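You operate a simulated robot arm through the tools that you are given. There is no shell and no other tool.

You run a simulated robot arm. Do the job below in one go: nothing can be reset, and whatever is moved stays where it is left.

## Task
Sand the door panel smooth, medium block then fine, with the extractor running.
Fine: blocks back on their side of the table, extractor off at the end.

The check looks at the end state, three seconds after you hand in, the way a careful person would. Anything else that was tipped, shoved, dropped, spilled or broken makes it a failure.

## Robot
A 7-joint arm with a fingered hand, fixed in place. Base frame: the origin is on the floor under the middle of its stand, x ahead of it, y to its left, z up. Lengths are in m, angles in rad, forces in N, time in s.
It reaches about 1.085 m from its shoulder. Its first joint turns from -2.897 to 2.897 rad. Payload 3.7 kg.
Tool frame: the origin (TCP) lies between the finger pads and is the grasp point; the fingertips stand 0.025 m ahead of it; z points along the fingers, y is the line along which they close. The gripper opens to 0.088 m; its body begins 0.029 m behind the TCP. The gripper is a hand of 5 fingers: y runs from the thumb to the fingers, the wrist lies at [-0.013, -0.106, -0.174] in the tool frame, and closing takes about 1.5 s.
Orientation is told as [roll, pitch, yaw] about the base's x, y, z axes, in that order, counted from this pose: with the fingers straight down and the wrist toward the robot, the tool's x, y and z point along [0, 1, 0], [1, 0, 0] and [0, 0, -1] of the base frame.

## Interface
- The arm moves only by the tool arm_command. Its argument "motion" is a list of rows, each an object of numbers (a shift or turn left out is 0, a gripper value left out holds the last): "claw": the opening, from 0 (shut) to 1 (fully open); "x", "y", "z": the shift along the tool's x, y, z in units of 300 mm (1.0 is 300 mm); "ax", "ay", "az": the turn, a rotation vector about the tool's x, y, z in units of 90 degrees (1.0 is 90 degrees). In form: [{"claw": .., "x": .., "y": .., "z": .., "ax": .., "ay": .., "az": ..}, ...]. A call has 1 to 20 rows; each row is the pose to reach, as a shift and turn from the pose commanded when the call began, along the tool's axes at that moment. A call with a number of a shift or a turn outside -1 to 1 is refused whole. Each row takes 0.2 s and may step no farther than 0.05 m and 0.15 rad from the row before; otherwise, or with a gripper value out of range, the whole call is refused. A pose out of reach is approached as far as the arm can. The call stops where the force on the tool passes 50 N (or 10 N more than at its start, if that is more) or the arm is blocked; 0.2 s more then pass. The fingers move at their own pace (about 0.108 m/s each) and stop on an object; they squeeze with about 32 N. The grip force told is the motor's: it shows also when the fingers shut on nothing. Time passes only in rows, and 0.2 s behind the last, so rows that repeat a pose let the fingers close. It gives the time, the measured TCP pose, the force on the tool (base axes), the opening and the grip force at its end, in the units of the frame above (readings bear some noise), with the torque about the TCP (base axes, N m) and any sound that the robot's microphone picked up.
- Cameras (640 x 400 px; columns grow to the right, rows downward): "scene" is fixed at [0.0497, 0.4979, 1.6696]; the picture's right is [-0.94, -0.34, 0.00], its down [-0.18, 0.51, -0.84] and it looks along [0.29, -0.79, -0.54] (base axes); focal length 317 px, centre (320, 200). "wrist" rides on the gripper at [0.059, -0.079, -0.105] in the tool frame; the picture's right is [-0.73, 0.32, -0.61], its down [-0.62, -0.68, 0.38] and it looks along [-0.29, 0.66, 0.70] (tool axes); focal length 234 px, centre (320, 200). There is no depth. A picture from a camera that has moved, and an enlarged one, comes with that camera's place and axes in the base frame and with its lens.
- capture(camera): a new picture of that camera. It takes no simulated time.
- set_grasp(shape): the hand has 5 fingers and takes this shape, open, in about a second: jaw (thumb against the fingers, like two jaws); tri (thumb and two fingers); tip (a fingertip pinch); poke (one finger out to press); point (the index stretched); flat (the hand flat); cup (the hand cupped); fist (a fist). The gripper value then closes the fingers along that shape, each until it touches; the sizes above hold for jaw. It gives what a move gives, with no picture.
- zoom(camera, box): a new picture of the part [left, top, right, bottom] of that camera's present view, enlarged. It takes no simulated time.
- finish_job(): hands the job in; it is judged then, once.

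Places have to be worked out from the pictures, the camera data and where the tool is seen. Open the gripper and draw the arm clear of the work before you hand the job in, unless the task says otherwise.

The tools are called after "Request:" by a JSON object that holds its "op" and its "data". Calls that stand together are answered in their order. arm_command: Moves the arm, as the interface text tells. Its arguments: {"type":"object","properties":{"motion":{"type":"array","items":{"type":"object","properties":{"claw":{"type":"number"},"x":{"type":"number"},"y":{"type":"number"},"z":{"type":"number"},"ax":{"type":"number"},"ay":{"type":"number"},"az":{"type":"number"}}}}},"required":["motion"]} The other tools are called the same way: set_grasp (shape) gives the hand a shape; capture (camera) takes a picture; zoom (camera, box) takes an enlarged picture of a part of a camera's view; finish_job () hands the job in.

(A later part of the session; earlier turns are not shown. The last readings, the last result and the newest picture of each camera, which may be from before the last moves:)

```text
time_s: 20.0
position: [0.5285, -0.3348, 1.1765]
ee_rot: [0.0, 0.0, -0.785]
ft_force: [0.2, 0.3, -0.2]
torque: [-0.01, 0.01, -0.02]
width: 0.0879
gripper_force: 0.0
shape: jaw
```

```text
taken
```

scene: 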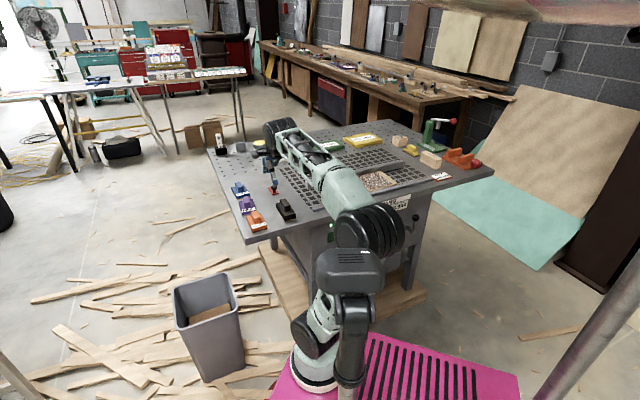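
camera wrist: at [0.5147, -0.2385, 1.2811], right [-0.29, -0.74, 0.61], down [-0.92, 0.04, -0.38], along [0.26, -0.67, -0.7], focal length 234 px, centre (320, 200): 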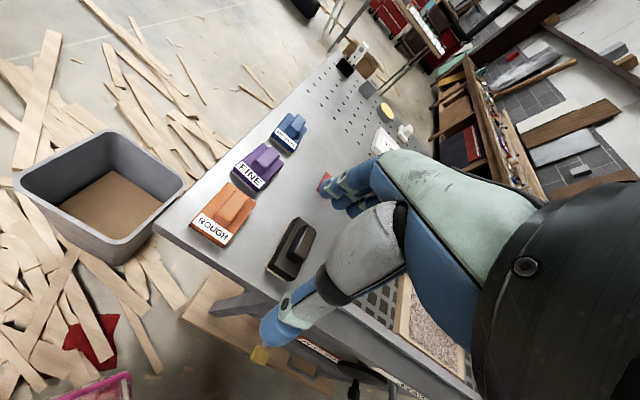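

I enlarge the blocks in this view to measure the size, heights and handle directions.

Request:
{"op": "zoom", "data": {"camera": "wrist", "box": [180, 95, 340, 255]}}

Request:
{"op": "zoom", "data": {"camera": "wrist", "box": [250, 100, 330, 165]}}

Request:
{"op": "zoom", "data": {"camera": "scene", "box": [215, 165, 315, 245]}}

```text
2.50 times, centred on (260, 175) of wrist
camera zoom: at [0.5147, -0.2385, 1.2811], right [-0.29, -0.74, 0.61], down [-0.92, 0.04, -0.38], along [0.26, -0.67, -0.7], focal length 585 px, centre (470, 262)
```

zoom: 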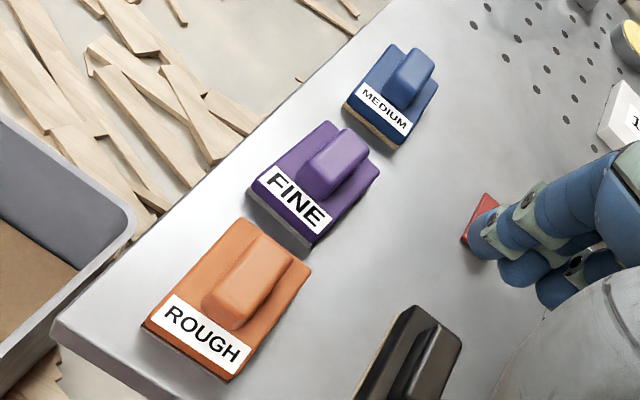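

```text
6.15 times, centred on (290, 132) of wrist
camera zoom: at [0.5147, -0.2385, 1.2811], right [-0.29, -0.74, 0.61], down [-0.92, 0.04, -0.38], along [0.26, -0.67, -0.7], focal length 1441 px, centre (505, 615)
```

zoom: 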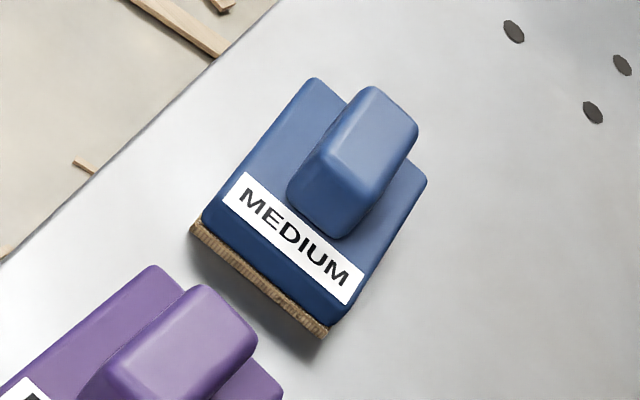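

```text
5.00 times, centred on (265, 205) of scene
camera zoom: at [0.0497, 0.4979, 1.6696], right [-0.94, -0.34, 0.0], down [-0.18, 0.51, -0.84], along [0.29, -0.79, -0.54], focal length 1584 px, centre (595, 175)
```

zoom: 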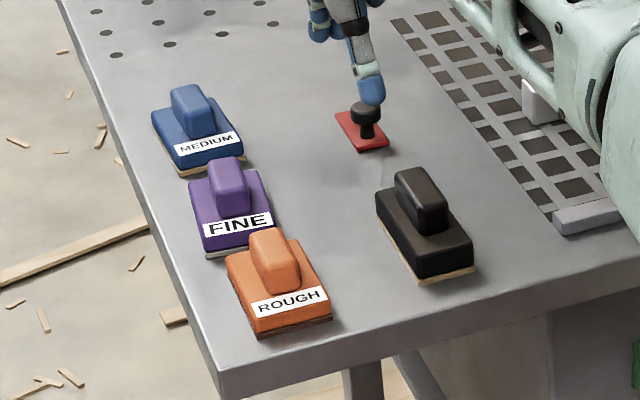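

The blocks' handles run away from the robot, so the hand should grip across them. I judge the medium handle at about (0.829,-0.563), top near z≈0.945. For good reach over the panel later, I turn the hand another -90° (thumb on the left side), staying high.

Request:
{"op": "arm_command", "data": {"motion": [{"az": 0.09}, {"az": 0.18}, {"az": 0.27}, {"az": 0.36}, {"az": 0.45}, {"az": 0.54}, {"az": 0.63}, {"az": 0.72}, {"az": 0.81}, {"az": 0.9}, {"az": 1.0}, {"az": 1.0}]}}

Request:
{"op": "capture", "data": {"camera": "wrist"}}

Request:
{"op": "capture", "data": {"camera": "scene"}}

```text
refused: row 11 steps farther than a row can; nothing moved
```

```text
taken
camera wrist: at [0.5147, -0.2385, 1.2811], right [-0.29, -0.74, 0.61], down [-0.92, 0.04, -0.38], along [0.26, -0.67, -0.7], focal length 234 px, centre (320, 200)
```

wrist: 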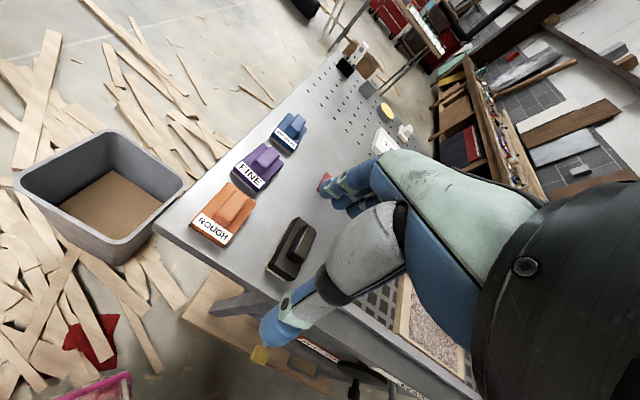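

```text
taken
```

scene: 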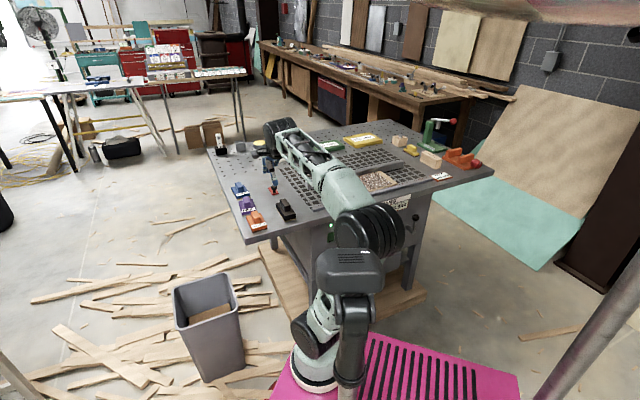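

The last turn step was slightly too large, so nothing moved. I repeat it with even steps.

Request:
{"op": "arm_command", "data": {"motion": [{"az": 0.09}, {"az": 0.18}, {"az": 0.27}, {"az": 0.36}, {"az": 0.45}, {"az": 0.54}, {"az": 0.63}, {"az": 0.72}, {"az": 0.81}, {"az": 0.9}, {"az": 0.98}, {"az": 1.0}, {"az": 1.0}]}}

Request:
{"op": "capture", "data": {"camera": "wrist"}}

Request:
{"op": "capture", "data": {"camera": "scene"}}

```text
time_s: 22.8
position: [0.5288, -0.3355, 1.176]
ee_rot: [0.0, -0.001, -2.357]
ft_force: [-0.2, 0.8, 0.2]
torque: [0.0, 0.01, 0.0]
width: 0.0879
gripper_force: 0.1
shape: jaw
```

```text
taken
camera wrist: at [0.6281, -0.3217, 1.2807], right [-0.74, 0.29, 0.61], down [0.04, 0.92, -0.38], along [-0.67, -0.26, -0.7], focal length 234 px, centre (320, 200)
```

wrist: 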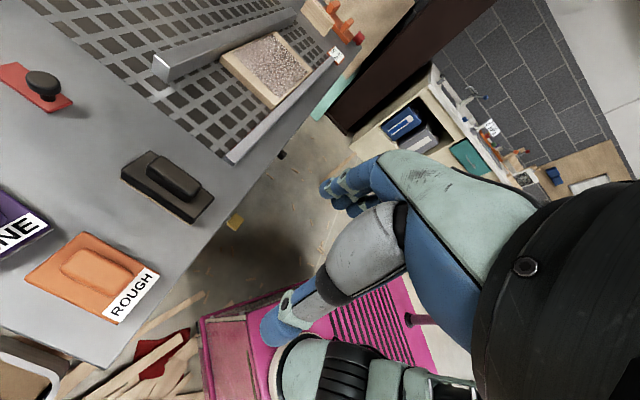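

```text
taken
```

scene: 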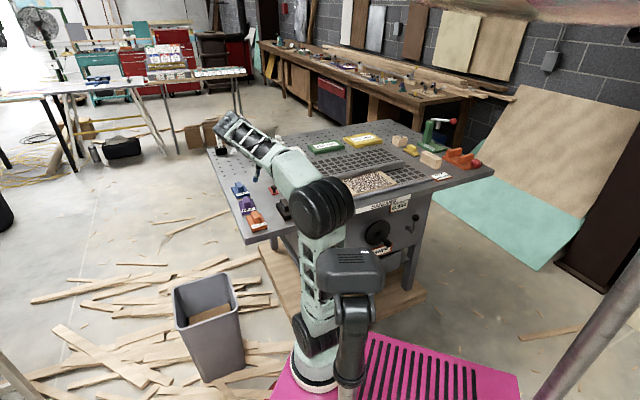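

The turn worked without trouble, and this view from a new side lets me triangulate precisely. I zoom in on the rough block, the black block and the table corner for height measurements.

Request:
{"op": "zoom", "data": {"camera": "wrist", "box": [0, 200, 200, 380]}}

Request:
{"op": "zoom", "data": {"camera": "wrist", "box": [0, 0, 360, 225]}}

Request:
{"op": "zoom", "data": {"camera": "scene", "box": [215, 165, 315, 245]}}

```text
2.22 times, centred on (100, 290) of wrist
camera zoom: at [0.6281, -0.3217, 1.2807], right [-0.74, 0.29, 0.61], down [0.04, 0.92, -0.38], along [-0.67, -0.26, -0.7], focal length 520 px, centre (809, 0)
```

zoom: 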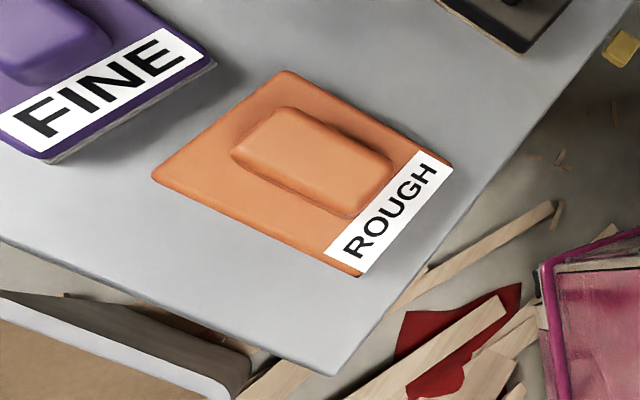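

```text
1.78 times, centred on (180, 112) of wrist
camera zoom: at [0.6281, -0.3217, 1.2807], right [-0.74, 0.29, 0.61], down [0.04, 0.92, -0.38], along [-0.67, -0.26, -0.7], focal length 416 px, centre (569, 356)
```

zoom: 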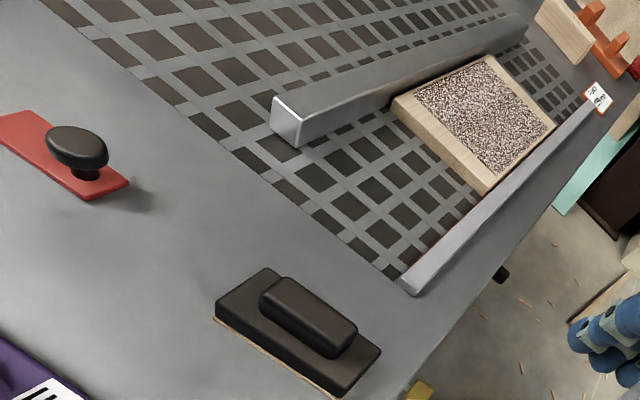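

```text
5.00 times, centred on (265, 205) of scene
camera zoom: at [0.0497, 0.4979, 1.6696], right [-0.94, -0.34, 0.0], down [-0.18, 0.51, -0.84], along [0.29, -0.79, -0.54], focal length 1584 px, centre (595, 175)
```

zoom: 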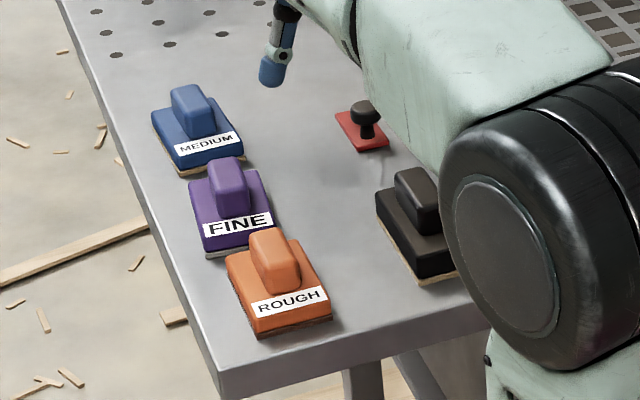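

The triangulation is consistent: table top z≈0.89, block base top ≈0.913, handle top ≈0.94, handles 24 mm wide and 54 mm long, blocks about 61×94 mm. The medium handle should be near px 0.187, py 0.985 in the 45° frame; I move to hover above it.

Request:
{"op": "arm_command", "data": {"motion": [{"claw": 1, "x": 0.13, "y": -0.02}, {"x": 0.26, "y": -0.04}, {"x": 0.39, "y": -0.06}, {"x": 0.52, "y": -0.08}, {"x": 0.65, "y": -0.1}, {"x": 0.78, "y": -0.12}, {"x": 0.91, "y": -0.14}, {"x": 0.91, "y": -0.14}]}}

Request:
{"op": "arm_command", "data": {"motion": [{"x": 0.08, "y": -0.006, "z": 0.1}, {"x": 0.17, "y": -0.012, "z": 0.2}, {"x": 0.25, "y": -0.018, "z": 0.3}, {"x": 0.337, "y": -0.025, "z": 0.387}, {"x": 0.337, "y": -0.025, "z": 0.387}]}}

Request:
{"op": "capture", "data": {"camera": "wrist"}}

Request:
{"op": "zoom", "data": {"camera": "scene", "box": [205, 125, 325, 225]}}

```text
time_s: 24.6
position: [0.7556, -0.4983, 1.1754]
ee_rot: [-0.001, 0.001, -2.355]
ft_force: [-0.1, -0.6, 0.0]
torque: [0.01, 0.0, -0.02]
width: 0.0876
gripper_force: 0.0
shape: jaw
```

```text
time_s: 25.8
position: [0.8308, -0.5652, 1.0579]
ee_rot: [0.0, -0.001, -2.356]
ft_force: [-0.3, -0.5, -0.3]
torque: [0.01, -0.05, -0.01]
width: 0.0881
gripper_force: 0.0
shape: jaw
```

```text
taken
camera wrist: at [0.9288, -0.5517, 1.1634], right [-0.74, 0.28, 0.61], down [0.04, 0.92, -0.38], along [-0.67, -0.26, -0.7], focal length 234 px, centre (320, 200)
```

wrist: 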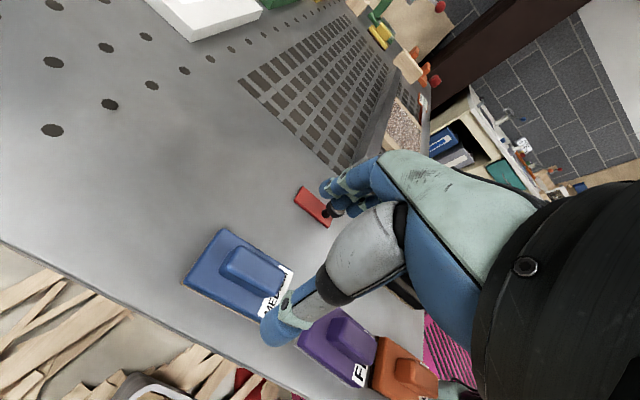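

```text
4.00 times, centred on (265, 175) of scene
camera zoom: at [0.0497, 0.4979, 1.6696], right [-0.94, -0.34, 0.0], down [-0.18, 0.51, -0.84], along [0.29, -0.79, -0.54], focal length 1267 px, centre (540, 300)
```

zoom: 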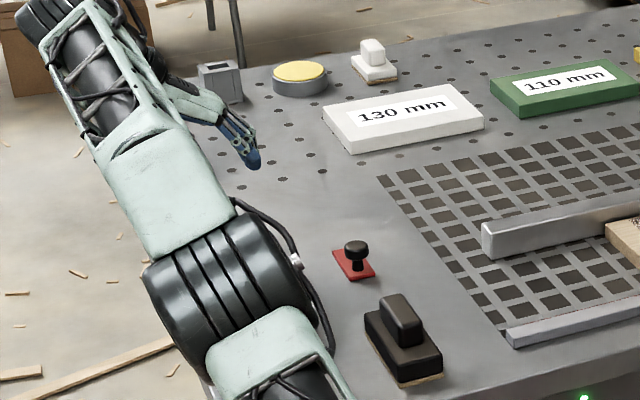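

The medium block is visible beside the thumb. I zoom to fix its handle position relative to the hand.

Request:
{"op": "zoom", "data": {"camera": "wrist", "box": [170, 210, 350, 350]}}

```text
2.86 times, centred on (260, 280) of wrist
camera zoom: at [0.9288, -0.5517, 1.1634], right [-0.74, 0.28, 0.61], down [0.04, 0.92, -0.38], along [-0.67, -0.26, -0.7], focal length 669 px, centre (491, -29)
```

zoom: 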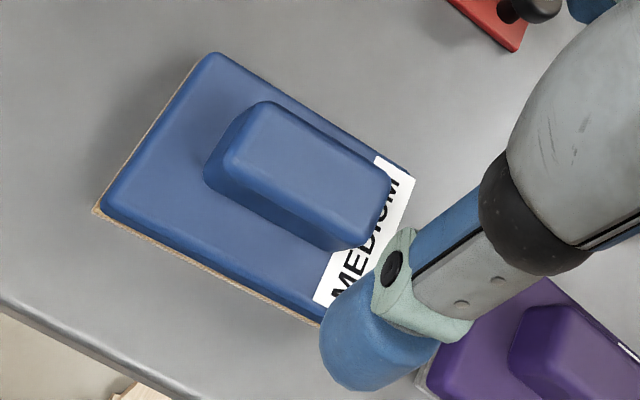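

The handle centre comes out at px 0.184, py 0.983, i.e. 4 mm off from the TCP in each direction. I descend with the open hand to z≈0.947, with the handle between thumb and fingers.

Request:
{"op": "arm_command", "data": {"motion": [{"claw": 1, "x": -0.013, "y": 0.013, "z": 0.1}, {"x": -0.013, "y": 0.013, "z": 0.2}, {"x": -0.013, "y": 0.013, "z": 0.27}, {"x": -0.013, "y": 0.013, "z": 0.32}, {"x": -0.013, "y": 0.013, "z": 0.35}, {"x": -0.013, "y": 0.013, "z": 0.37}, {"x": -0.013, "y": 0.013, "z": 0.37}]}}

Request:
{"op": "capture", "data": {"camera": "wrist"}}

Request:
{"op": "zoom", "data": {"camera": "scene", "box": [205, 145, 305, 225]}}

```text
time_s: 27.4
position: [0.8241, -0.566, 0.9494]
ee_rot: [0.0, 0.002, -2.358]
ft_force: [0.2, 0.1, 0.9]
torque: [0.01, 0.01, -0.03]
width: 0.0879
gripper_force: 0.0
shape: jaw
```

```text
taken
camera wrist: at [0.9228, -0.5515, 1.0538], right [-0.74, 0.28, 0.61], down [0.04, 0.92, -0.38], along [-0.67, -0.26, -0.7], focal length 234 px, centre (320, 200)
```

wrist: 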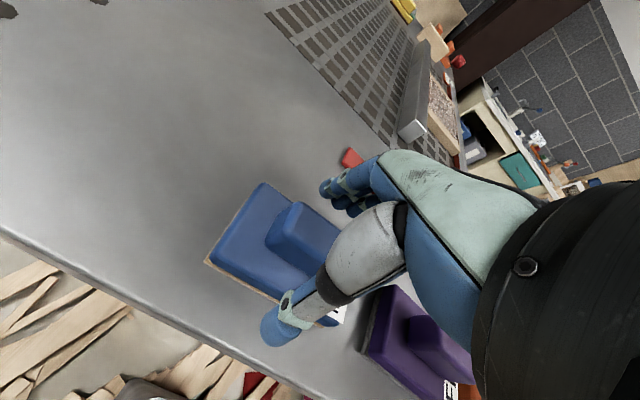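

```text
5.00 times, centred on (255, 185) of scene
camera zoom: at [0.0497, 0.4979, 1.6696], right [-0.94, -0.34, 0.0], down [-0.18, 0.51, -0.84], along [0.29, -0.79, -0.54], focal length 1584 px, centre (645, 275)
```

zoom: 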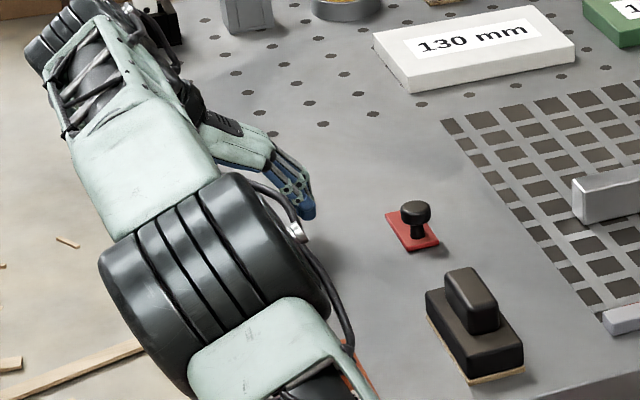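

The handle sits between the thumb and the fingers, with no contact yet. I lower 6 mm, shift 8 mm so more fingers cover the handle, and then close and let the fingers settle.

Request:
{"op": "arm_command", "data": {"motion": [{"claw": 1, "x": 0.013, "z": 0.01}, {"x": 0.027, "z": 0.02}, {"x": 0.027, "z": 0.02}]}}

Request:
{"op": "arm_command", "data": {"motion": [{"claw": 0.6}, {"claw": 0.4}, {"claw": 0.2}, {"claw": 0}, {"claw": 0}, {"claw": 0}, {"claw": 0}, {"claw": 0}, {"claw": 0}, {"claw": 0}]}}

Request:
{"op": "capture", "data": {"camera": "wrist"}}

```text
time_s: 28.2
position: [0.8309, -0.5704, 0.9421]
ee_rot: [0.0, 0.0, -2.356]
ft_force: [-0.4, 0.0, 0.3]
torque: [0.02, 0.01, -0.02]
width: 0.0878
gripper_force: 0.0
shape: jaw
```

```text
time_s: 30.4
position: [0.8296, -0.57, 0.9456]
ee_rot: [0.004, 0.001, -2.358]
ft_force: [4.7, -3.7, 44.3]
torque: [-0.28, 0.05, 0.01]
width: 0.0461
gripper_force: 31.7
shape: jaw
```

```text
taken
camera wrist: at [0.9271, -0.556, 1.0507], right [-0.74, 0.29, 0.6], down [0.04, 0.92, -0.39], along [-0.67, -0.26, -0.7], focal length 234 px, centre (320, 200)
```

wrist: 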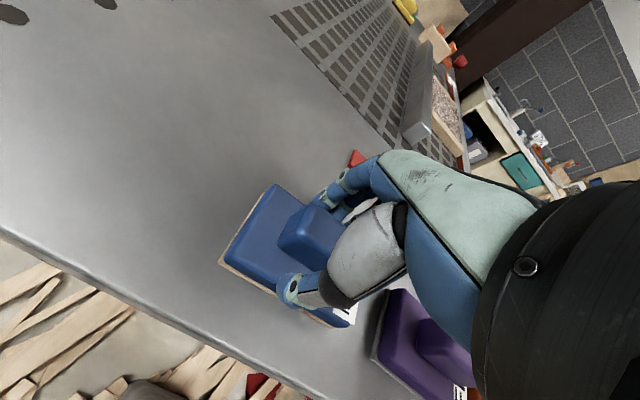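

The fingers pressed on the block's base (44 N upward) and stopped at 46 mm, so their tips swing lower while closing. I open, rise by 12 mm and close again.

Request:
{"op": "arm_command", "data": {"motion": [{"claw": 0.5}, {"claw": 0.8}, {"claw": 1, "z": -0.02}, {"claw": 1, "z": -0.04}, {"claw": 1, "z": -0.04}, {"claw": 1, "z": -0.04}]}}

Request:
{"op": "arm_command", "data": {"motion": [{"claw": 0.7}, {"claw": 0.5}, {"claw": 0.3}, {"claw": 0.2}, {"claw": 0.1}, {"claw": 0}, {"claw": 0}, {"claw": 0}, {"claw": 0}, {"claw": 0}]}}

Request:
{"op": "zoom", "data": {"camera": "wrist", "box": [190, 120, 430, 340]}}

```text
time_s: 31.8
position: [0.8298, -0.57, 0.9539]
ee_rot: [0.0, 0.0, -2.355]
ft_force: [-0.4, 0.1, 0.3]
torque: [0.03, -0.01, -0.01]
width: 0.0877
gripper_force: 0.1
shape: jaw
```

```text
time_s: 34.0
position: [0.8303, -0.5701, 0.9555]
ee_rot: [0.001, 0.001, -2.357]
ft_force: [0.0, -1.0, 0.5]
torque: [-0.02, 0.0, 0.0]
width: 0.0216
gripper_force: 31.8
shape: jaw
```

```text
1.82 times, centred on (310, 230) of wrist
camera zoom: at [0.9282, -0.5565, 1.06], right [-0.74, 0.28, 0.61], down [0.04, 0.92, -0.38], along [-0.67, -0.26, -0.7], focal length 426 px, centre (338, 146)
```

zoom: 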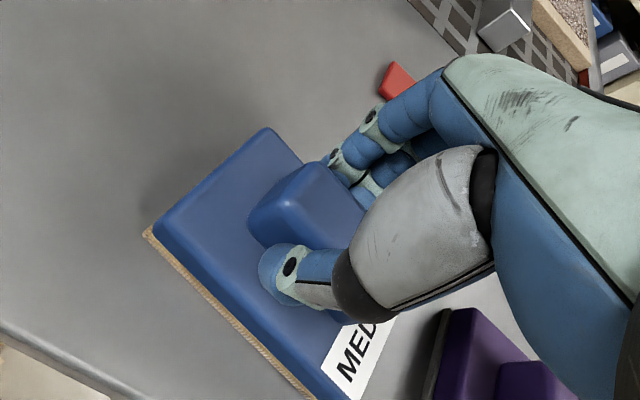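

Now the fingers stopped at 21.6 mm with 32 N and no vertical load: they hold the handle. I lift gently 2 cm and check.

Request:
{"op": "arm_command", "data": {"motion": [{"claw": 0, "z": -0.02}, {"claw": 0, "z": -0.04}, {"claw": 0, "z": -0.067}, {"claw": 0, "z": -0.067}]}}

Request:
{"op": "capture", "data": {"camera": "wrist"}}

```text
time_s: 35.0
position: [0.8283, -0.5712, 0.9735]
ee_rot: [-0.001, 0.0, -2.357]
ft_force: [-0.8, 0.1, -1.9]
torque: [-0.02, -0.01, 0.02]
width: 0.0217
gripper_force: 31.9
shape: jaw
```

```text
taken
camera wrist: at [0.927, -0.5568, 1.0798], right [-0.74, 0.28, 0.61], down [0.04, 0.92, -0.38], along [-0.67, -0.26, -0.7], focal length 234 px, centre (320, 200)
```

wrist: 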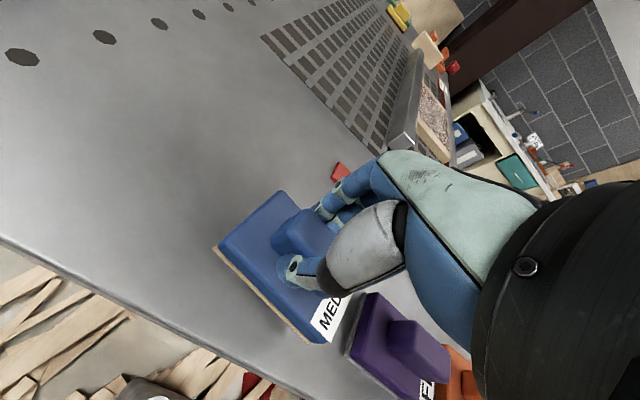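

The medium block is held firmly and lifted (about 2 N of weight, 21.7 mm opening). I raise it well above the table things and move right, to look at the panel, the fence and the front rail from close up.

Request:
{"op": "arm_command", "data": {"motion": [{"claw": 0, "z": -0.1}, {"z": -0.2}, {"z": -0.3}, {"z": -0.4}, {"z": -0.4, "x": -0.05, "y": 0.1}, {"z": -0.4, "x": -0.1, "y": 0.2}, {"z": -0.4, "x": -0.16, "y": 0.32}, {"z": -0.4, "x": -0.22, "y": 0.44}, {"z": -0.4, "x": -0.28, "y": 0.56}, {"z": -0.4, "x": -0.34, "y": 0.68}, {"z": -0.4, "x": -0.4, "y": 0.8}, {"z": -0.4, "x": -0.467, "y": 0.933}, {"z": -0.4, "x": -0.467, "y": 0.933}]}}

Request:
{"op": "capture", "data": {"camera": "wrist"}}

Request:
{"op": "capture", "data": {"camera": "scene"}}

```text
time_s: 37.8
position: [0.5328, -0.6691, 1.0959]
ee_rot: [-0.001, 0.0, -2.357]
ft_force: [-0.2, 0.1, -1.7]
torque: [0.01, -0.01, 0.01]
width: 0.0215
gripper_force: 31.8
shape: jaw
```

```text
taken
camera wrist: at [0.631, -0.656, 1.2003], right [-0.74, 0.28, 0.61], down [0.04, 0.92, -0.38], along [-0.67, -0.26, -0.7], focal length 234 px, centre (320, 200)
```

wrist: 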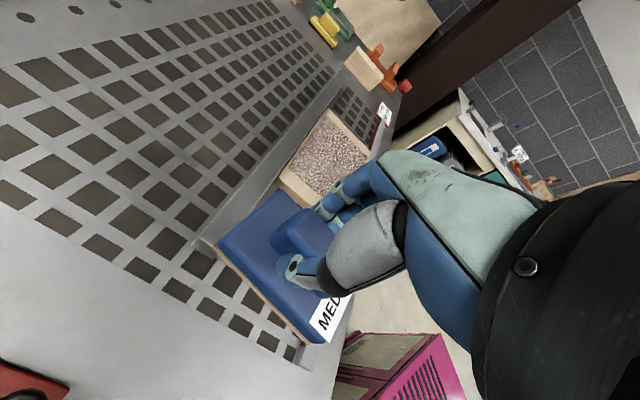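

```text
taken
```

scene: 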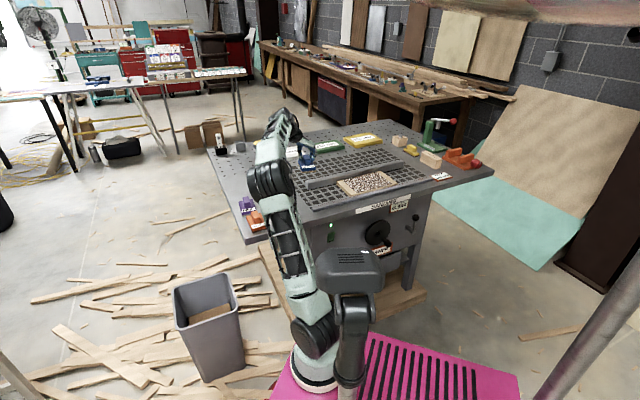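

I zoom on the panel, fence and rail from this nearer viewpoint.

Request:
{"op": "zoom", "data": {"camera": "wrist", "box": [260, 60, 420, 220]}}

Request:
{"op": "zoom", "data": {"camera": "scene", "box": [300, 150, 440, 230]}}

```text
2.50 times, centred on (340, 140) of wrist
camera zoom: at [0.631, -0.656, 1.2003], right [-0.74, 0.28, 0.61], down [0.04, 0.92, -0.38], along [-0.67, -0.26, -0.7], focal length 585 px, centre (270, 350)
```

zoom: 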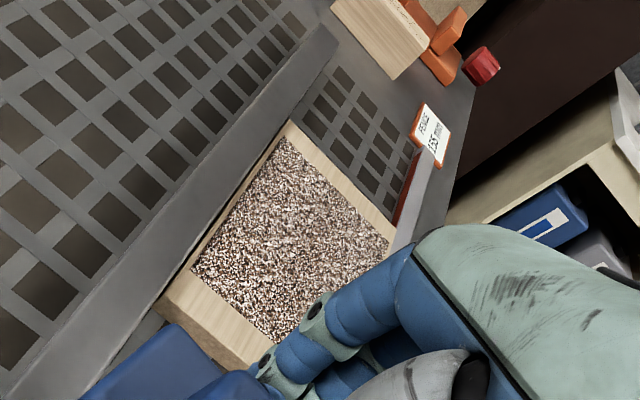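

```text
4.57 times, centred on (370, 190) of scene
camera zoom: at [0.0497, 0.4979, 1.6696], right [-0.94, -0.34, 0.0], down [-0.18, 0.51, -0.84], along [0.29, -0.79, -0.54], focal length 1448 px, centre (91, 246)
```

zoom: 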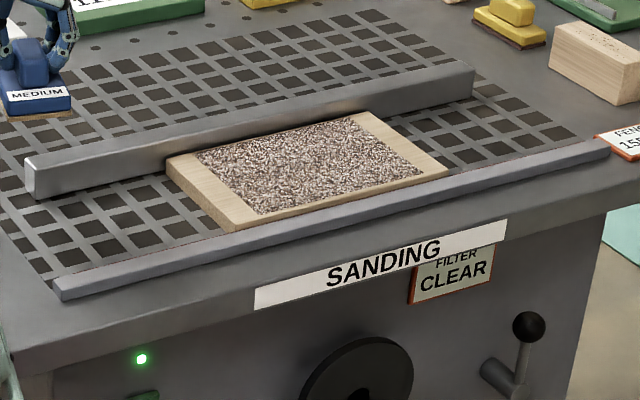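

The panel spans px −0.531…−0.258, back edge py≈0.873, with the rough patch about 0.20×0.13 m and a small gap to the fence. Before sanding I zoom on the held block to see how it sits in the hand.

Request:
{"op": "zoom", "data": {"camera": "wrist", "box": [200, 170, 370, 350]}}

Request:
{"op": "zoom", "data": {"camera": "scene", "box": [260, 120, 360, 190]}}

```text
2.22 times, centred on (285, 260) of wrist
camera zoom: at [0.631, -0.656, 1.2003], right [-0.74, 0.28, 0.61], down [0.04, 0.92, -0.38], along [-0.67, -0.26, -0.7], focal length 520 px, centre (398, 67)
```

zoom: 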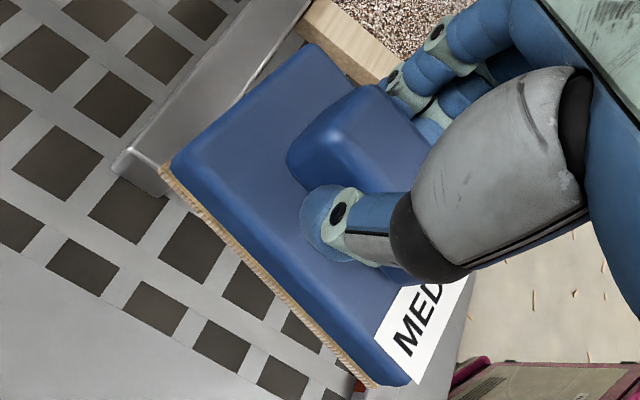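

```text
5.71 times, centred on (310, 155) of scene
camera zoom: at [0.0497, 0.4979, 1.6696], right [-0.94, -0.34, 0.0], down [-0.18, 0.51, -0.84], along [0.29, -0.79, -0.54], focal length 1810 px, centre (377, 457)
```

zoom: 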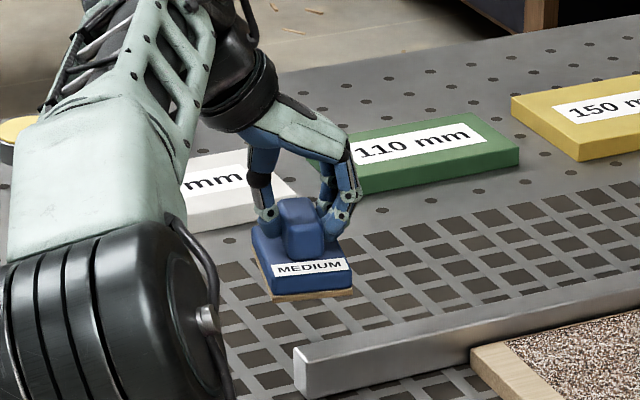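

The block sits about 12° turned in the grip, its centre about 1 cm behind the TCP. I turn the hand by -12° to square it with the panel and move over the panel's middle, still high.

Request:
{"op": "arm_command", "data": {"motion": [{"claw": 0, "x": -0.015, "y": 0.12, "az": -0.017}, {"x": -0.03, "y": 0.24, "az": -0.034}, {"x": -0.046, "y": 0.37, "az": -0.051}, {"x": -0.061, "y": 0.49, "az": -0.068}, {"x": -0.077, "y": 0.61, "az": -0.085}, {"x": -0.092, "y": 0.73, "az": -0.103}, {"x": -0.108, "y": 0.86, "az": -0.12}, {"x": -0.123, "y": 0.976, "az": -0.137}, {"x": -0.123, "y": 0.976, "az": -0.137}]}}

Request:
{"op": "capture", "data": {"camera": "wrist"}}

Request:
{"op": "zoom", "data": {"camera": "scene", "box": [300, 120, 460, 220]}}

```text
time_s: 39.8
position: [0.3009, -0.8494, 1.0948]
ee_rot: [0.002, -0.002, -2.139]
ft_force: [0.6, 0.4, -0.5]
torque: [0.01, 0.0, 0.0]
width: 0.0214
gripper_force: 31.7
shape: jaw
```

```text
taken
camera wrist: at [0.3936, -0.8143, 1.2001], right [-0.79, 0.12, 0.61], down [-0.16, 0.91, -0.38], along [-0.6, -0.4, -0.7], focal length 234 px, centre (320, 200)
```

wrist: 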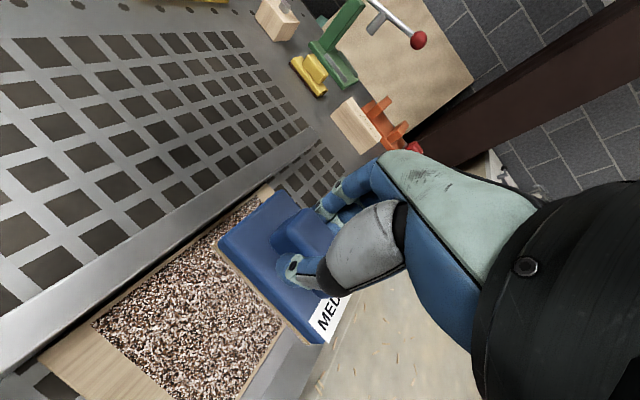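

```text
4.00 times, centred on (380, 170) of scene
camera zoom: at [0.0497, 0.4979, 1.6696], right [-0.94, -0.34, 0.0], down [-0.18, 0.51, -0.84], along [0.29, -0.79, -0.54], focal length 1267 px, centre (80, 320)
```

zoom: 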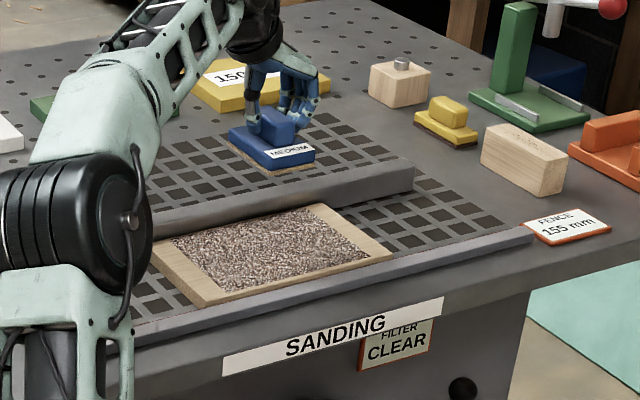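

The block hovers square over the panel; triangulation puts the panel top at z≈0.92, so contact should come near TCP z≈0.985. I lower it to 1.0 first, then feel for contact in small steps.

Request:
{"op": "arm_command", "data": {"motion": [{"claw": 0, "z": 0.1}, {"z": 0.2}, {"z": 0.27}, {"z": 0.3}, {"z": 0.316}, {"z": 0.316}]}}

Request:
{"op": "arm_command", "data": {"motion": [{"claw": 0, "z": 0.007}, {"z": 0.014}, {"z": 0.02}, {"z": 0.027}]}}

Request:
{"op": "capture", "data": {"camera": "wrist"}}

Request:
{"op": "zoom", "data": {"camera": "scene", "box": [310, 140, 430, 220]}}

```text
time_s: 41.2
position: [0.3008, -0.8498, 0.9994]
ee_rot: [0.001, 0.0, -2.14]
ft_force: [-0.3, 0.9, -1.1]
torque: [0.01, 0.0, -0.03]
width: 0.0217
gripper_force: 31.8
shape: jaw
```

```text
time_s: 42.2
position: [0.2998, -0.8494, 0.9918]
ee_rot: [0.0, 0.001, -2.143]
ft_force: [-1.4, 0.4, -0.8]
torque: [0.03, 0.01, -0.03]
width: 0.021
gripper_force: 31.6
shape: jaw
```

```text
taken
camera wrist: at [0.3925, -0.8158, 1.0968], right [-0.79, 0.12, 0.61], down [-0.16, 0.91, -0.38], along [-0.6, -0.4, -0.7], focal length 234 px, centre (320, 200)
```

wrist: 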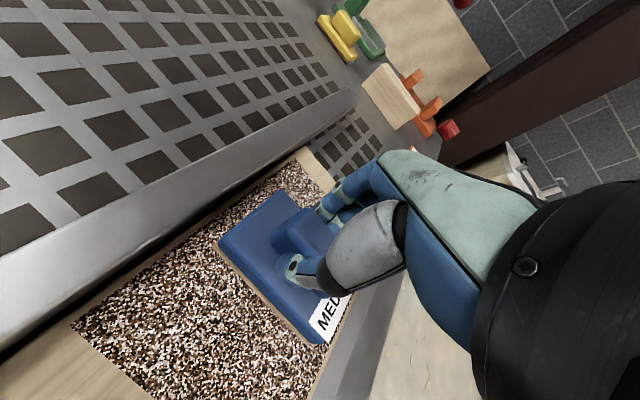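

```text
5.00 times, centred on (370, 180) of scene
camera zoom: at [0.0497, 0.4979, 1.6696], right [-0.94, -0.34, 0.0], down [-0.18, 0.51, -0.84], along [0.29, -0.79, -0.54], focal length 1584 px, centre (70, 300)
```

zoom: 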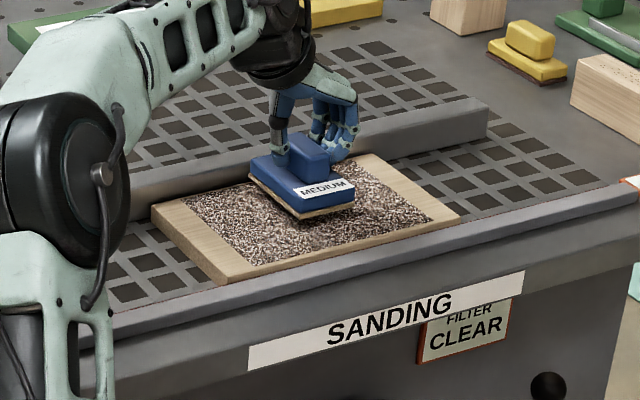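

No contact yet at z 0.992, and the block is square with the panel. I keep lowering in 2 mm steps.

Request:
{"op": "arm_command", "data": {"motion": [{"claw": 0, "z": 0.007}, {"z": 0.013}, {"z": 0.02}, {"z": 0.027}]}}

```text
time_s: 43.2
position: [0.2998, -0.8487, 0.9827]
ee_rot: [-0.001, 0.0, -2.141]
ft_force: [-0.3, -0.7, 0.2]
torque: [-0.02, -0.01, -0.01]
width: 0.0215
gripper_force: 31.7
shape: jaw
```

The weight seems to be just coming off (force z now about 0). I lower 1.5 mm steps more, carefully.

Request:
{"op": "arm_command", "data": {"motion": [{"claw": 0, "z": 0.005}, {"z": 0.01}, {"z": 0.01}]}}

```text
time_s: 44.0
position: [0.3001, -0.8515, 0.981]
ee_rot: [-0.001, -0.001, -2.141]
ft_force: [1.1, -0.5, -1.0]
torque: [-0.01, -0.01, 0.01]
width: 0.0212
gripper_force: 31.9
shape: jaw
```

No clear contact yet at 0.981; I go on in 2 mm steps.

Request:
{"op": "arm_command", "data": {"motion": [{"claw": 0, "z": 0.007}, {"z": 0.013}, {"z": 0.013}]}}

Request:
{"op": "arm_command", "data": {"motion": [{"claw": 0, "z": 0.007}, {"z": 0.013}, {"z": 0.013}]}}

Request:
{"op": "zoom", "data": {"camera": "scene", "box": [330, 150, 410, 210]}}

```text
time_s: 44.8
position: [0.2999, -0.8514, 0.9762]
ee_rot: [0.001, 0.0, -2.141]
ft_force: [-0.2, 0.9, -1.4]
torque: [-0.02, -0.01, 0.01]
width: 0.0212
gripper_force: 32.0
shape: jaw
```

```text
time_s: 45.6
position: [0.2999, -0.8505, 0.9745]
ee_rot: [0.001, -0.003, -2.139]
ft_force: [0.8, -0.3, 5.4]
torque: [-0.01, -0.03, 0.04]
width: 0.0216
gripper_force: 32.1
shape: jaw
```

```text
6.67 times, centred on (370, 180) of scene
camera zoom: at [0.0497, 0.4979, 1.6696], right [-0.94, -0.34, 0.0], down [-0.18, 0.51, -0.84], along [0.29, -0.79, -0.54], focal length 2112 px, centre (-13, 333)
```

zoom: 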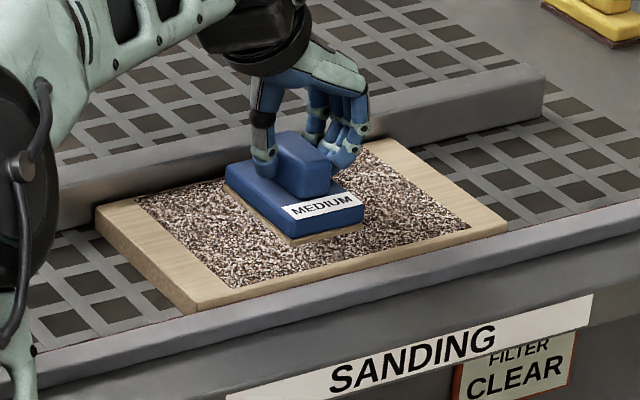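

Contact: +5.4 N at TCP z≈0.9745, so the panel top is ≈0.91. From the scene picture the block needs to reach 66 mm left, 73 mm right, 34 mm forward and about 10 mm back to cover the patch. I try a short stroke to the right with light pressure and check whether the panel stays put.

Request:
{"op": "arm_command", "data": {"motion": [{"claw": 0, "z": 0.003}, {"x": -0.0054, "y": 0.0244, "z": 0.004}, {"x": -0.0108, "y": 0.0489, "z": 0.004}, {"x": -0.0162, "y": 0.0733, "z": 0.004}, {"x": -0.0216, "y": 0.0977, "z": 0.004}]}}

Request:
{"op": "zoom", "data": {"camera": "scene", "box": [330, 150, 410, 210]}}

Request:
{"op": "capture", "data": {"camera": "wrist"}}

```text
time_s: 46.8
position: [0.2789, -0.8719, 0.9739]
ee_rot: [0.0, 0.0, -2.141]
ft_force: [3.1, 4.2, 12.7]
torque: [0.04, -0.15, 0.03]
width: 0.0224
gripper_force: 31.5
shape: jaw
```

```text
6.67 times, centred on (370, 180) of scene
camera zoom: at [0.0497, 0.4979, 1.6696], right [-0.94, -0.34, 0.0], down [-0.18, 0.51, -0.84], along [0.29, -0.79, -0.54], focal length 2112 px, centre (-13, 333)
```

zoom: 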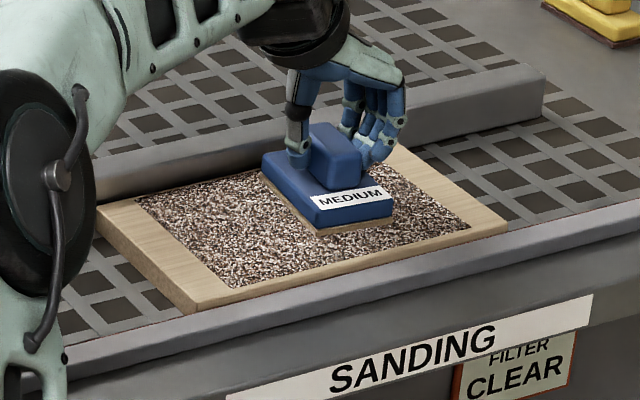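

```text
taken
camera wrist: at [0.3711, -0.8376, 1.0782], right [-0.79, 0.12, 0.61], down [-0.16, 0.91, -0.38], along [-0.6, -0.4, -0.7], focal length 234 px, centre (320, 200)
```

wrist: 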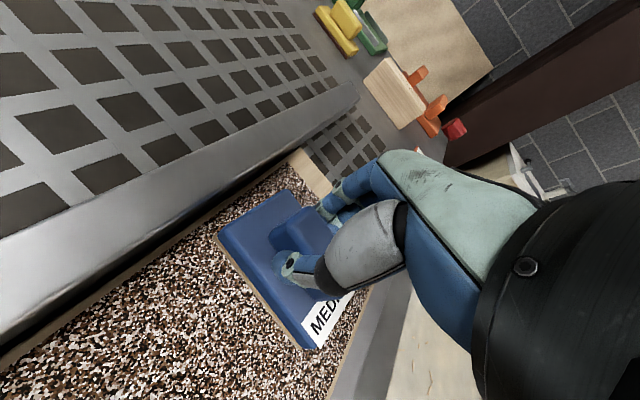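

The panel did not move (its corners stay at the same pixels) and the block slid with 12.7 N down and about 5 N friction. I now make a long stroke back and forth across the middle lane.

Request:
{"op": "arm_command", "data": {"motion": [{"claw": 0, "x": -0.0122, "y": 0.0553}, {"x": -0.0244, "y": 0.1107}, {"x": -0.036, "y": 0.1628}, {"x": -0.0237, "y": 0.1074}, {"x": -0.0115, "y": 0.0521}, {"x": 0, "y": 0}, {"x": 0.0122, "y": -0.0553}, {"x": 0.0244, "y": -0.1107}, {"x": 0.0367, "y": -0.166}, {"x": 0.0489, "y": -0.2213}, {"x": 0.0611, "y": -0.2767}, {"x": 0.0733, "y": -0.332}, {"x": 0.0733, "y": -0.332}]}}

Request:
{"op": "zoom", "data": {"camera": "scene", "box": [330, 150, 410, 210]}}

Request:
{"op": "capture", "data": {"camera": "wrist"}}

```text
time_s: 49.6
position: [0.3487, -0.8002, 0.9726]
ee_rot: [0.0, -0.001, -2.141]
ft_force: [-4.1, -4.1, 16.5]
torque: [-0.17, 0.13, 0.0]
width: 0.0228
gripper_force: 31.8
shape: jaw
```

```text
6.67 times, centred on (370, 180) of scene
camera zoom: at [0.0497, 0.4979, 1.6696], right [-0.94, -0.34, 0.0], down [-0.18, 0.51, -0.84], along [0.29, -0.79, -0.54], focal length 2112 px, centre (-13, 333)
```

zoom: 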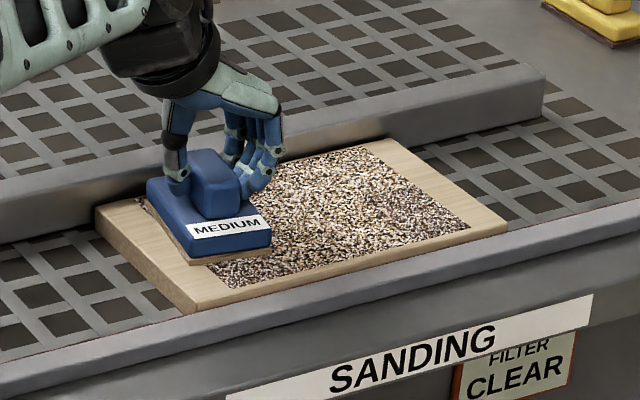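

```text
taken
camera wrist: at [0.4426, -0.7661, 1.0775], right [-0.79, 0.12, 0.61], down [-0.16, 0.91, -0.38], along [-0.6, -0.4, -0.7], focal length 234 px, centre (320, 200)
```

wrist: 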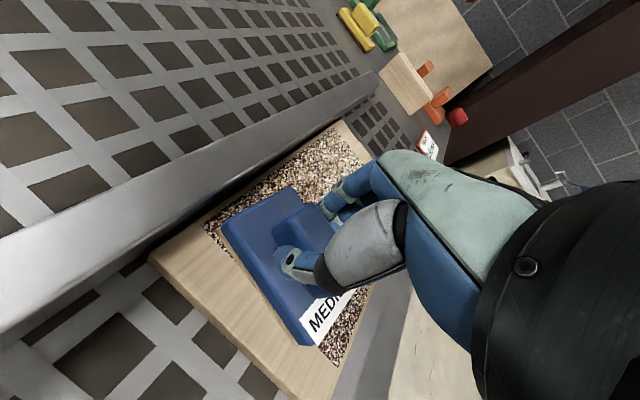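

The swept middle looks slightly smoother; the panel is still in place. I do the front lane now (34 mm nearer), right and back.

Request:
{"op": "arm_command", "data": {"motion": [{"claw": 0, "x": -0.0553, "y": -0.0122}, {"x": -0.1107, "y": -0.0244}, {"x": -0.1229, "y": 0.0309}, {"x": -0.1351, "y": 0.0862}, {"x": -0.1473, "y": 0.1415}, {"x": -0.1595, "y": 0.1968}, {"x": -0.1717, "y": 0.2521}, {"x": -0.1839, "y": 0.3074}, {"x": -0.1961, "y": 0.3627}, {"x": -0.2083, "y": 0.418}, {"x": -0.2205, "y": 0.4733}, {"x": -0.2083, "y": 0.418}, {"x": -0.1961, "y": 0.3627}, {"x": -0.1839, "y": 0.3074}, {"x": -0.1717, "y": 0.2521}, {"x": -0.1595, "y": 0.1968}, {"x": -0.1473, "y": 0.1415}, {"x": -0.1351, "y": 0.0862}, {"x": -0.1229, "y": 0.0309}, {"x": -0.1107, "y": -0.0244}]}}

Request:
{"op": "zoom", "data": {"camera": "scene", "box": [330, 150, 410, 210]}}

Request:
{"op": "capture", "data": {"camera": "wrist"}}

```text
time_s: 53.8
position: [0.3263, -0.7751, 0.9722]
ee_rot: [0.001, -0.002, -2.142]
ft_force: [-1.5, -0.4, 5.2]
torque: [-0.1, 0.1, 0.04]
width: 0.0222
gripper_force: 31.5
shape: jaw
```

```text
6.67 times, centred on (370, 180) of scene
camera zoom: at [0.0497, 0.4979, 1.6696], right [-0.94, -0.34, 0.0], down [-0.18, 0.51, -0.84], along [0.29, -0.79, -0.54], focal length 2112 px, centre (-13, 333)
```

zoom: 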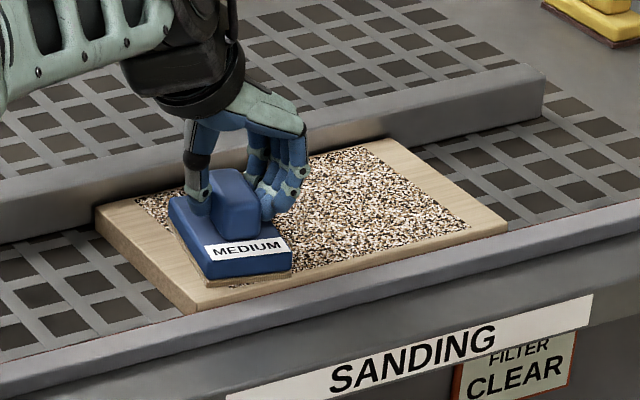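

```text
taken
camera wrist: at [0.4197, -0.7415, 1.0779], right [-0.79, 0.12, 0.61], down [-0.16, 0.91, -0.38], along [-0.6, -0.4, -0.7], focal length 234 px, centre (320, 200)
```

wrist: 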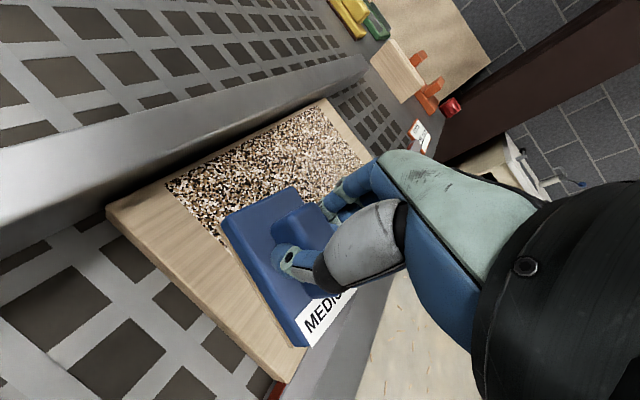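

The texture is turning lighter, so it is working. Pressure dropped to 5 N here, so I press half a millimetre more and do the back lane, keeping clear of the fence.

Request:
{"op": "arm_command", "data": {"motion": [{"claw": 0, "x": 0.07, "y": 0.0155, "z": 0.002}, {"x": 0.14, "y": 0.031, "z": 0.002}, {"x": 0.1278, "y": 0.0863, "z": 0.002}, {"x": 0.1156, "y": 0.1416, "z": 0.002}, {"x": 0.1034, "y": 0.1969, "z": 0.002}, {"x": 0.0912, "y": 0.2522, "z": 0.002}, {"x": 0.079, "y": 0.3075, "z": 0.002}, {"x": 0.0668, "y": 0.3628, "z": 0.002}, {"x": 0.0546, "y": 0.4181, "z": 0.002}, {"x": 0.0424, "y": 0.4734, "z": 0.002}, {"x": 0.0302, "y": 0.5287, "z": 0.002}]}}

Request:
{"op": "zoom", "data": {"camera": "scene", "box": [330, 150, 410, 210]}}

Request:
{"op": "capture", "data": {"camera": "wrist"}}

```text
time_s: 56.2
position: [0.2484, -0.9149, 0.9712]
ee_rot: [-0.002, 0.0, -2.139]
ft_force: [3.5, 4.0, 14.3]
torque: [-0.04, -0.07, 0.04]
width: 0.0222
gripper_force: 32.4
shape: jaw
```

```text
6.67 times, centred on (370, 180) of scene
camera zoom: at [0.0497, 0.4979, 1.6696], right [-0.94, -0.34, 0.0], down [-0.18, 0.51, -0.84], along [0.29, -0.79, -0.54], focal length 2112 px, centre (-13, 333)
```

zoom: 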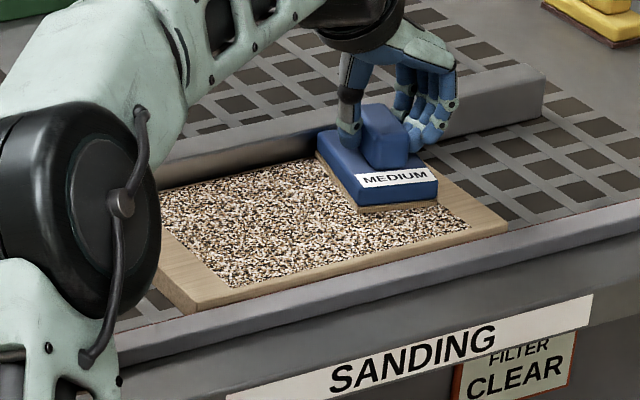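

```text
taken
camera wrist: at [0.3415, -0.8795, 1.0768], right [-0.79, 0.12, 0.61], down [-0.16, 0.91, -0.38], along [-0.6, -0.4, -0.7], focal length 234 px, centre (320, 200)
```

wrist: 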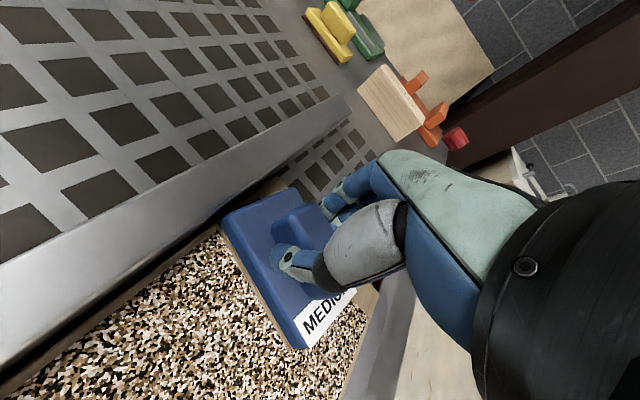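

The block covers the back edge with about 1 cm left to the fence, and the panel holds still. I continue with a zigzag over all three lanes.

Request:
{"op": "arm_command", "data": {"motion": [{"claw": 0, "x": 0.0183, "y": -0.083}, {"x": 0.0366, "y": -0.166}, {"x": 0.0549, "y": -0.249}, {"x": 0.0732, "y": -0.332}, {"x": 0.0915, "y": -0.415}, {"x": 0.1098, "y": -0.498}, {"x": 0.0398, "y": -0.5135}, {"x": 0.0215, "y": -0.4305}, {"x": 0.0032, "y": -0.3475}, {"x": -0.0151, "y": -0.2645}, {"x": -0.0334, "y": -0.1815}, {"x": -0.0517, "y": -0.0985}, {"x": -0.07, "y": -0.0155}, {"x": -0.14, "y": -0.031}, {"x": -0.1217, "y": -0.114}, {"x": -0.1034, "y": -0.197}, {"x": -0.0851, "y": -0.28}, {"x": -0.0668, "y": -0.363}, {"x": -0.0485, "y": -0.446}, {"x": -0.0302, "y": -0.529}]}}

Request:
{"op": "zoom", "data": {"camera": "scene", "box": [330, 150, 410, 210]}}

Request:
{"op": "capture", "data": {"camera": "wrist"}}

```text
time_s: 60.4
position: [0.3259, -0.7764, 0.9702]
ee_rot: [0.0, 0.0, -2.142]
ft_force: [-0.1, -1.0, 4.8]
torque: [-0.13, 0.11, 0.03]
width: 0.0221
gripper_force: 32.0
shape: jaw
```

```text
6.67 times, centred on (370, 180) of scene
camera zoom: at [0.0497, 0.4979, 1.6696], right [-0.94, -0.34, 0.0], down [-0.18, 0.51, -0.84], along [0.29, -0.79, -0.54], focal length 2112 px, centre (-13, 333)
```

zoom: 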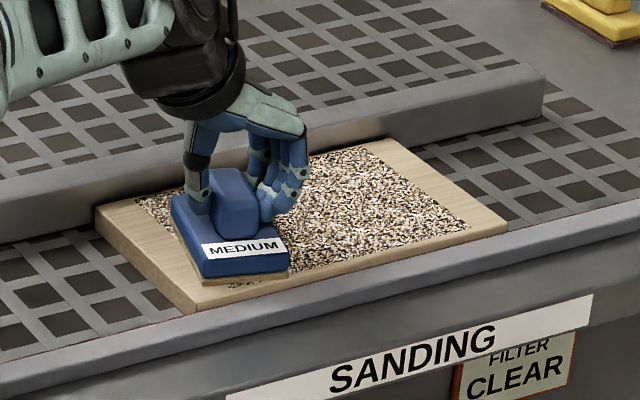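

```text
taken
camera wrist: at [0.4194, -0.7415, 1.077], right [-0.79, 0.12, 0.61], down [-0.16, 0.91, -0.38], along [-0.6, -0.4, -0.7], focal length 234 px, centre (320, 200)
```

wrist: 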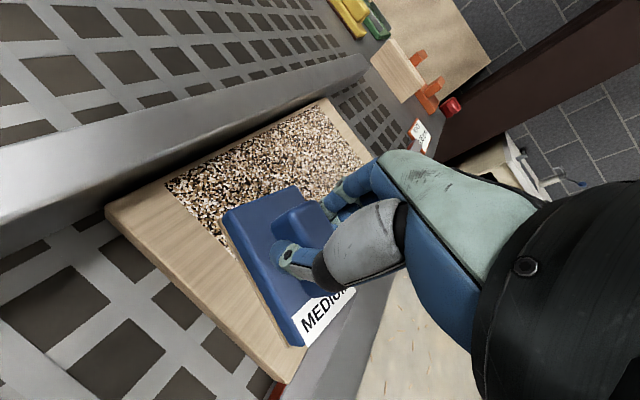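

I zoom in on the texture to judge progress after these passes.

Request:
{"op": "zoom", "data": {"camera": "wrist", "box": [160, 95, 370, 230]}}

Request:
{"op": "zoom", "data": {"camera": "scene", "box": [340, 160, 400, 200]}}

```text
2.96 times, centred on (265, 162) of wrist
camera zoom: at [0.4194, -0.7415, 1.077], right [-0.79, 0.12, 0.61], down [-0.16, 0.91, -0.38], along [-0.6, -0.4, -0.7], focal length 694 px, centre (483, 311)
```

zoom: 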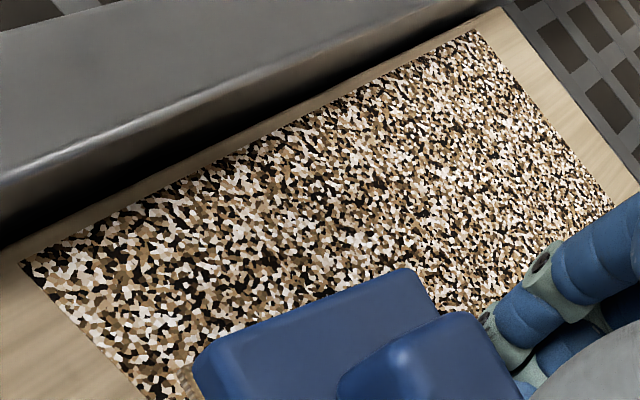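

```text
10.00 times, centred on (370, 180) of scene
camera zoom: at [0.0497, 0.4979, 1.6696], right [-0.94, -0.34, 0.0], down [-0.18, 0.51, -0.84], along [0.29, -0.79, -0.54], focal length 3168 px, centre (-180, 400)
```

zoom: 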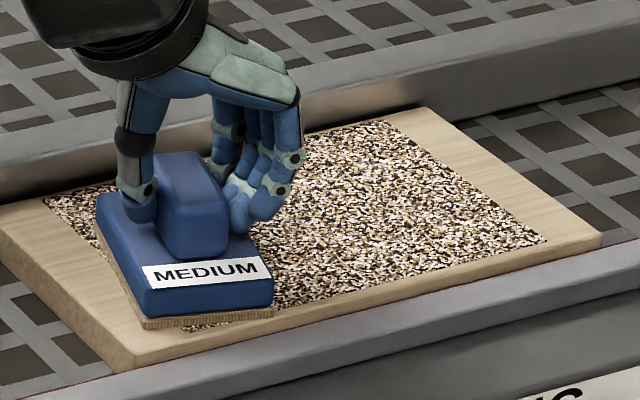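

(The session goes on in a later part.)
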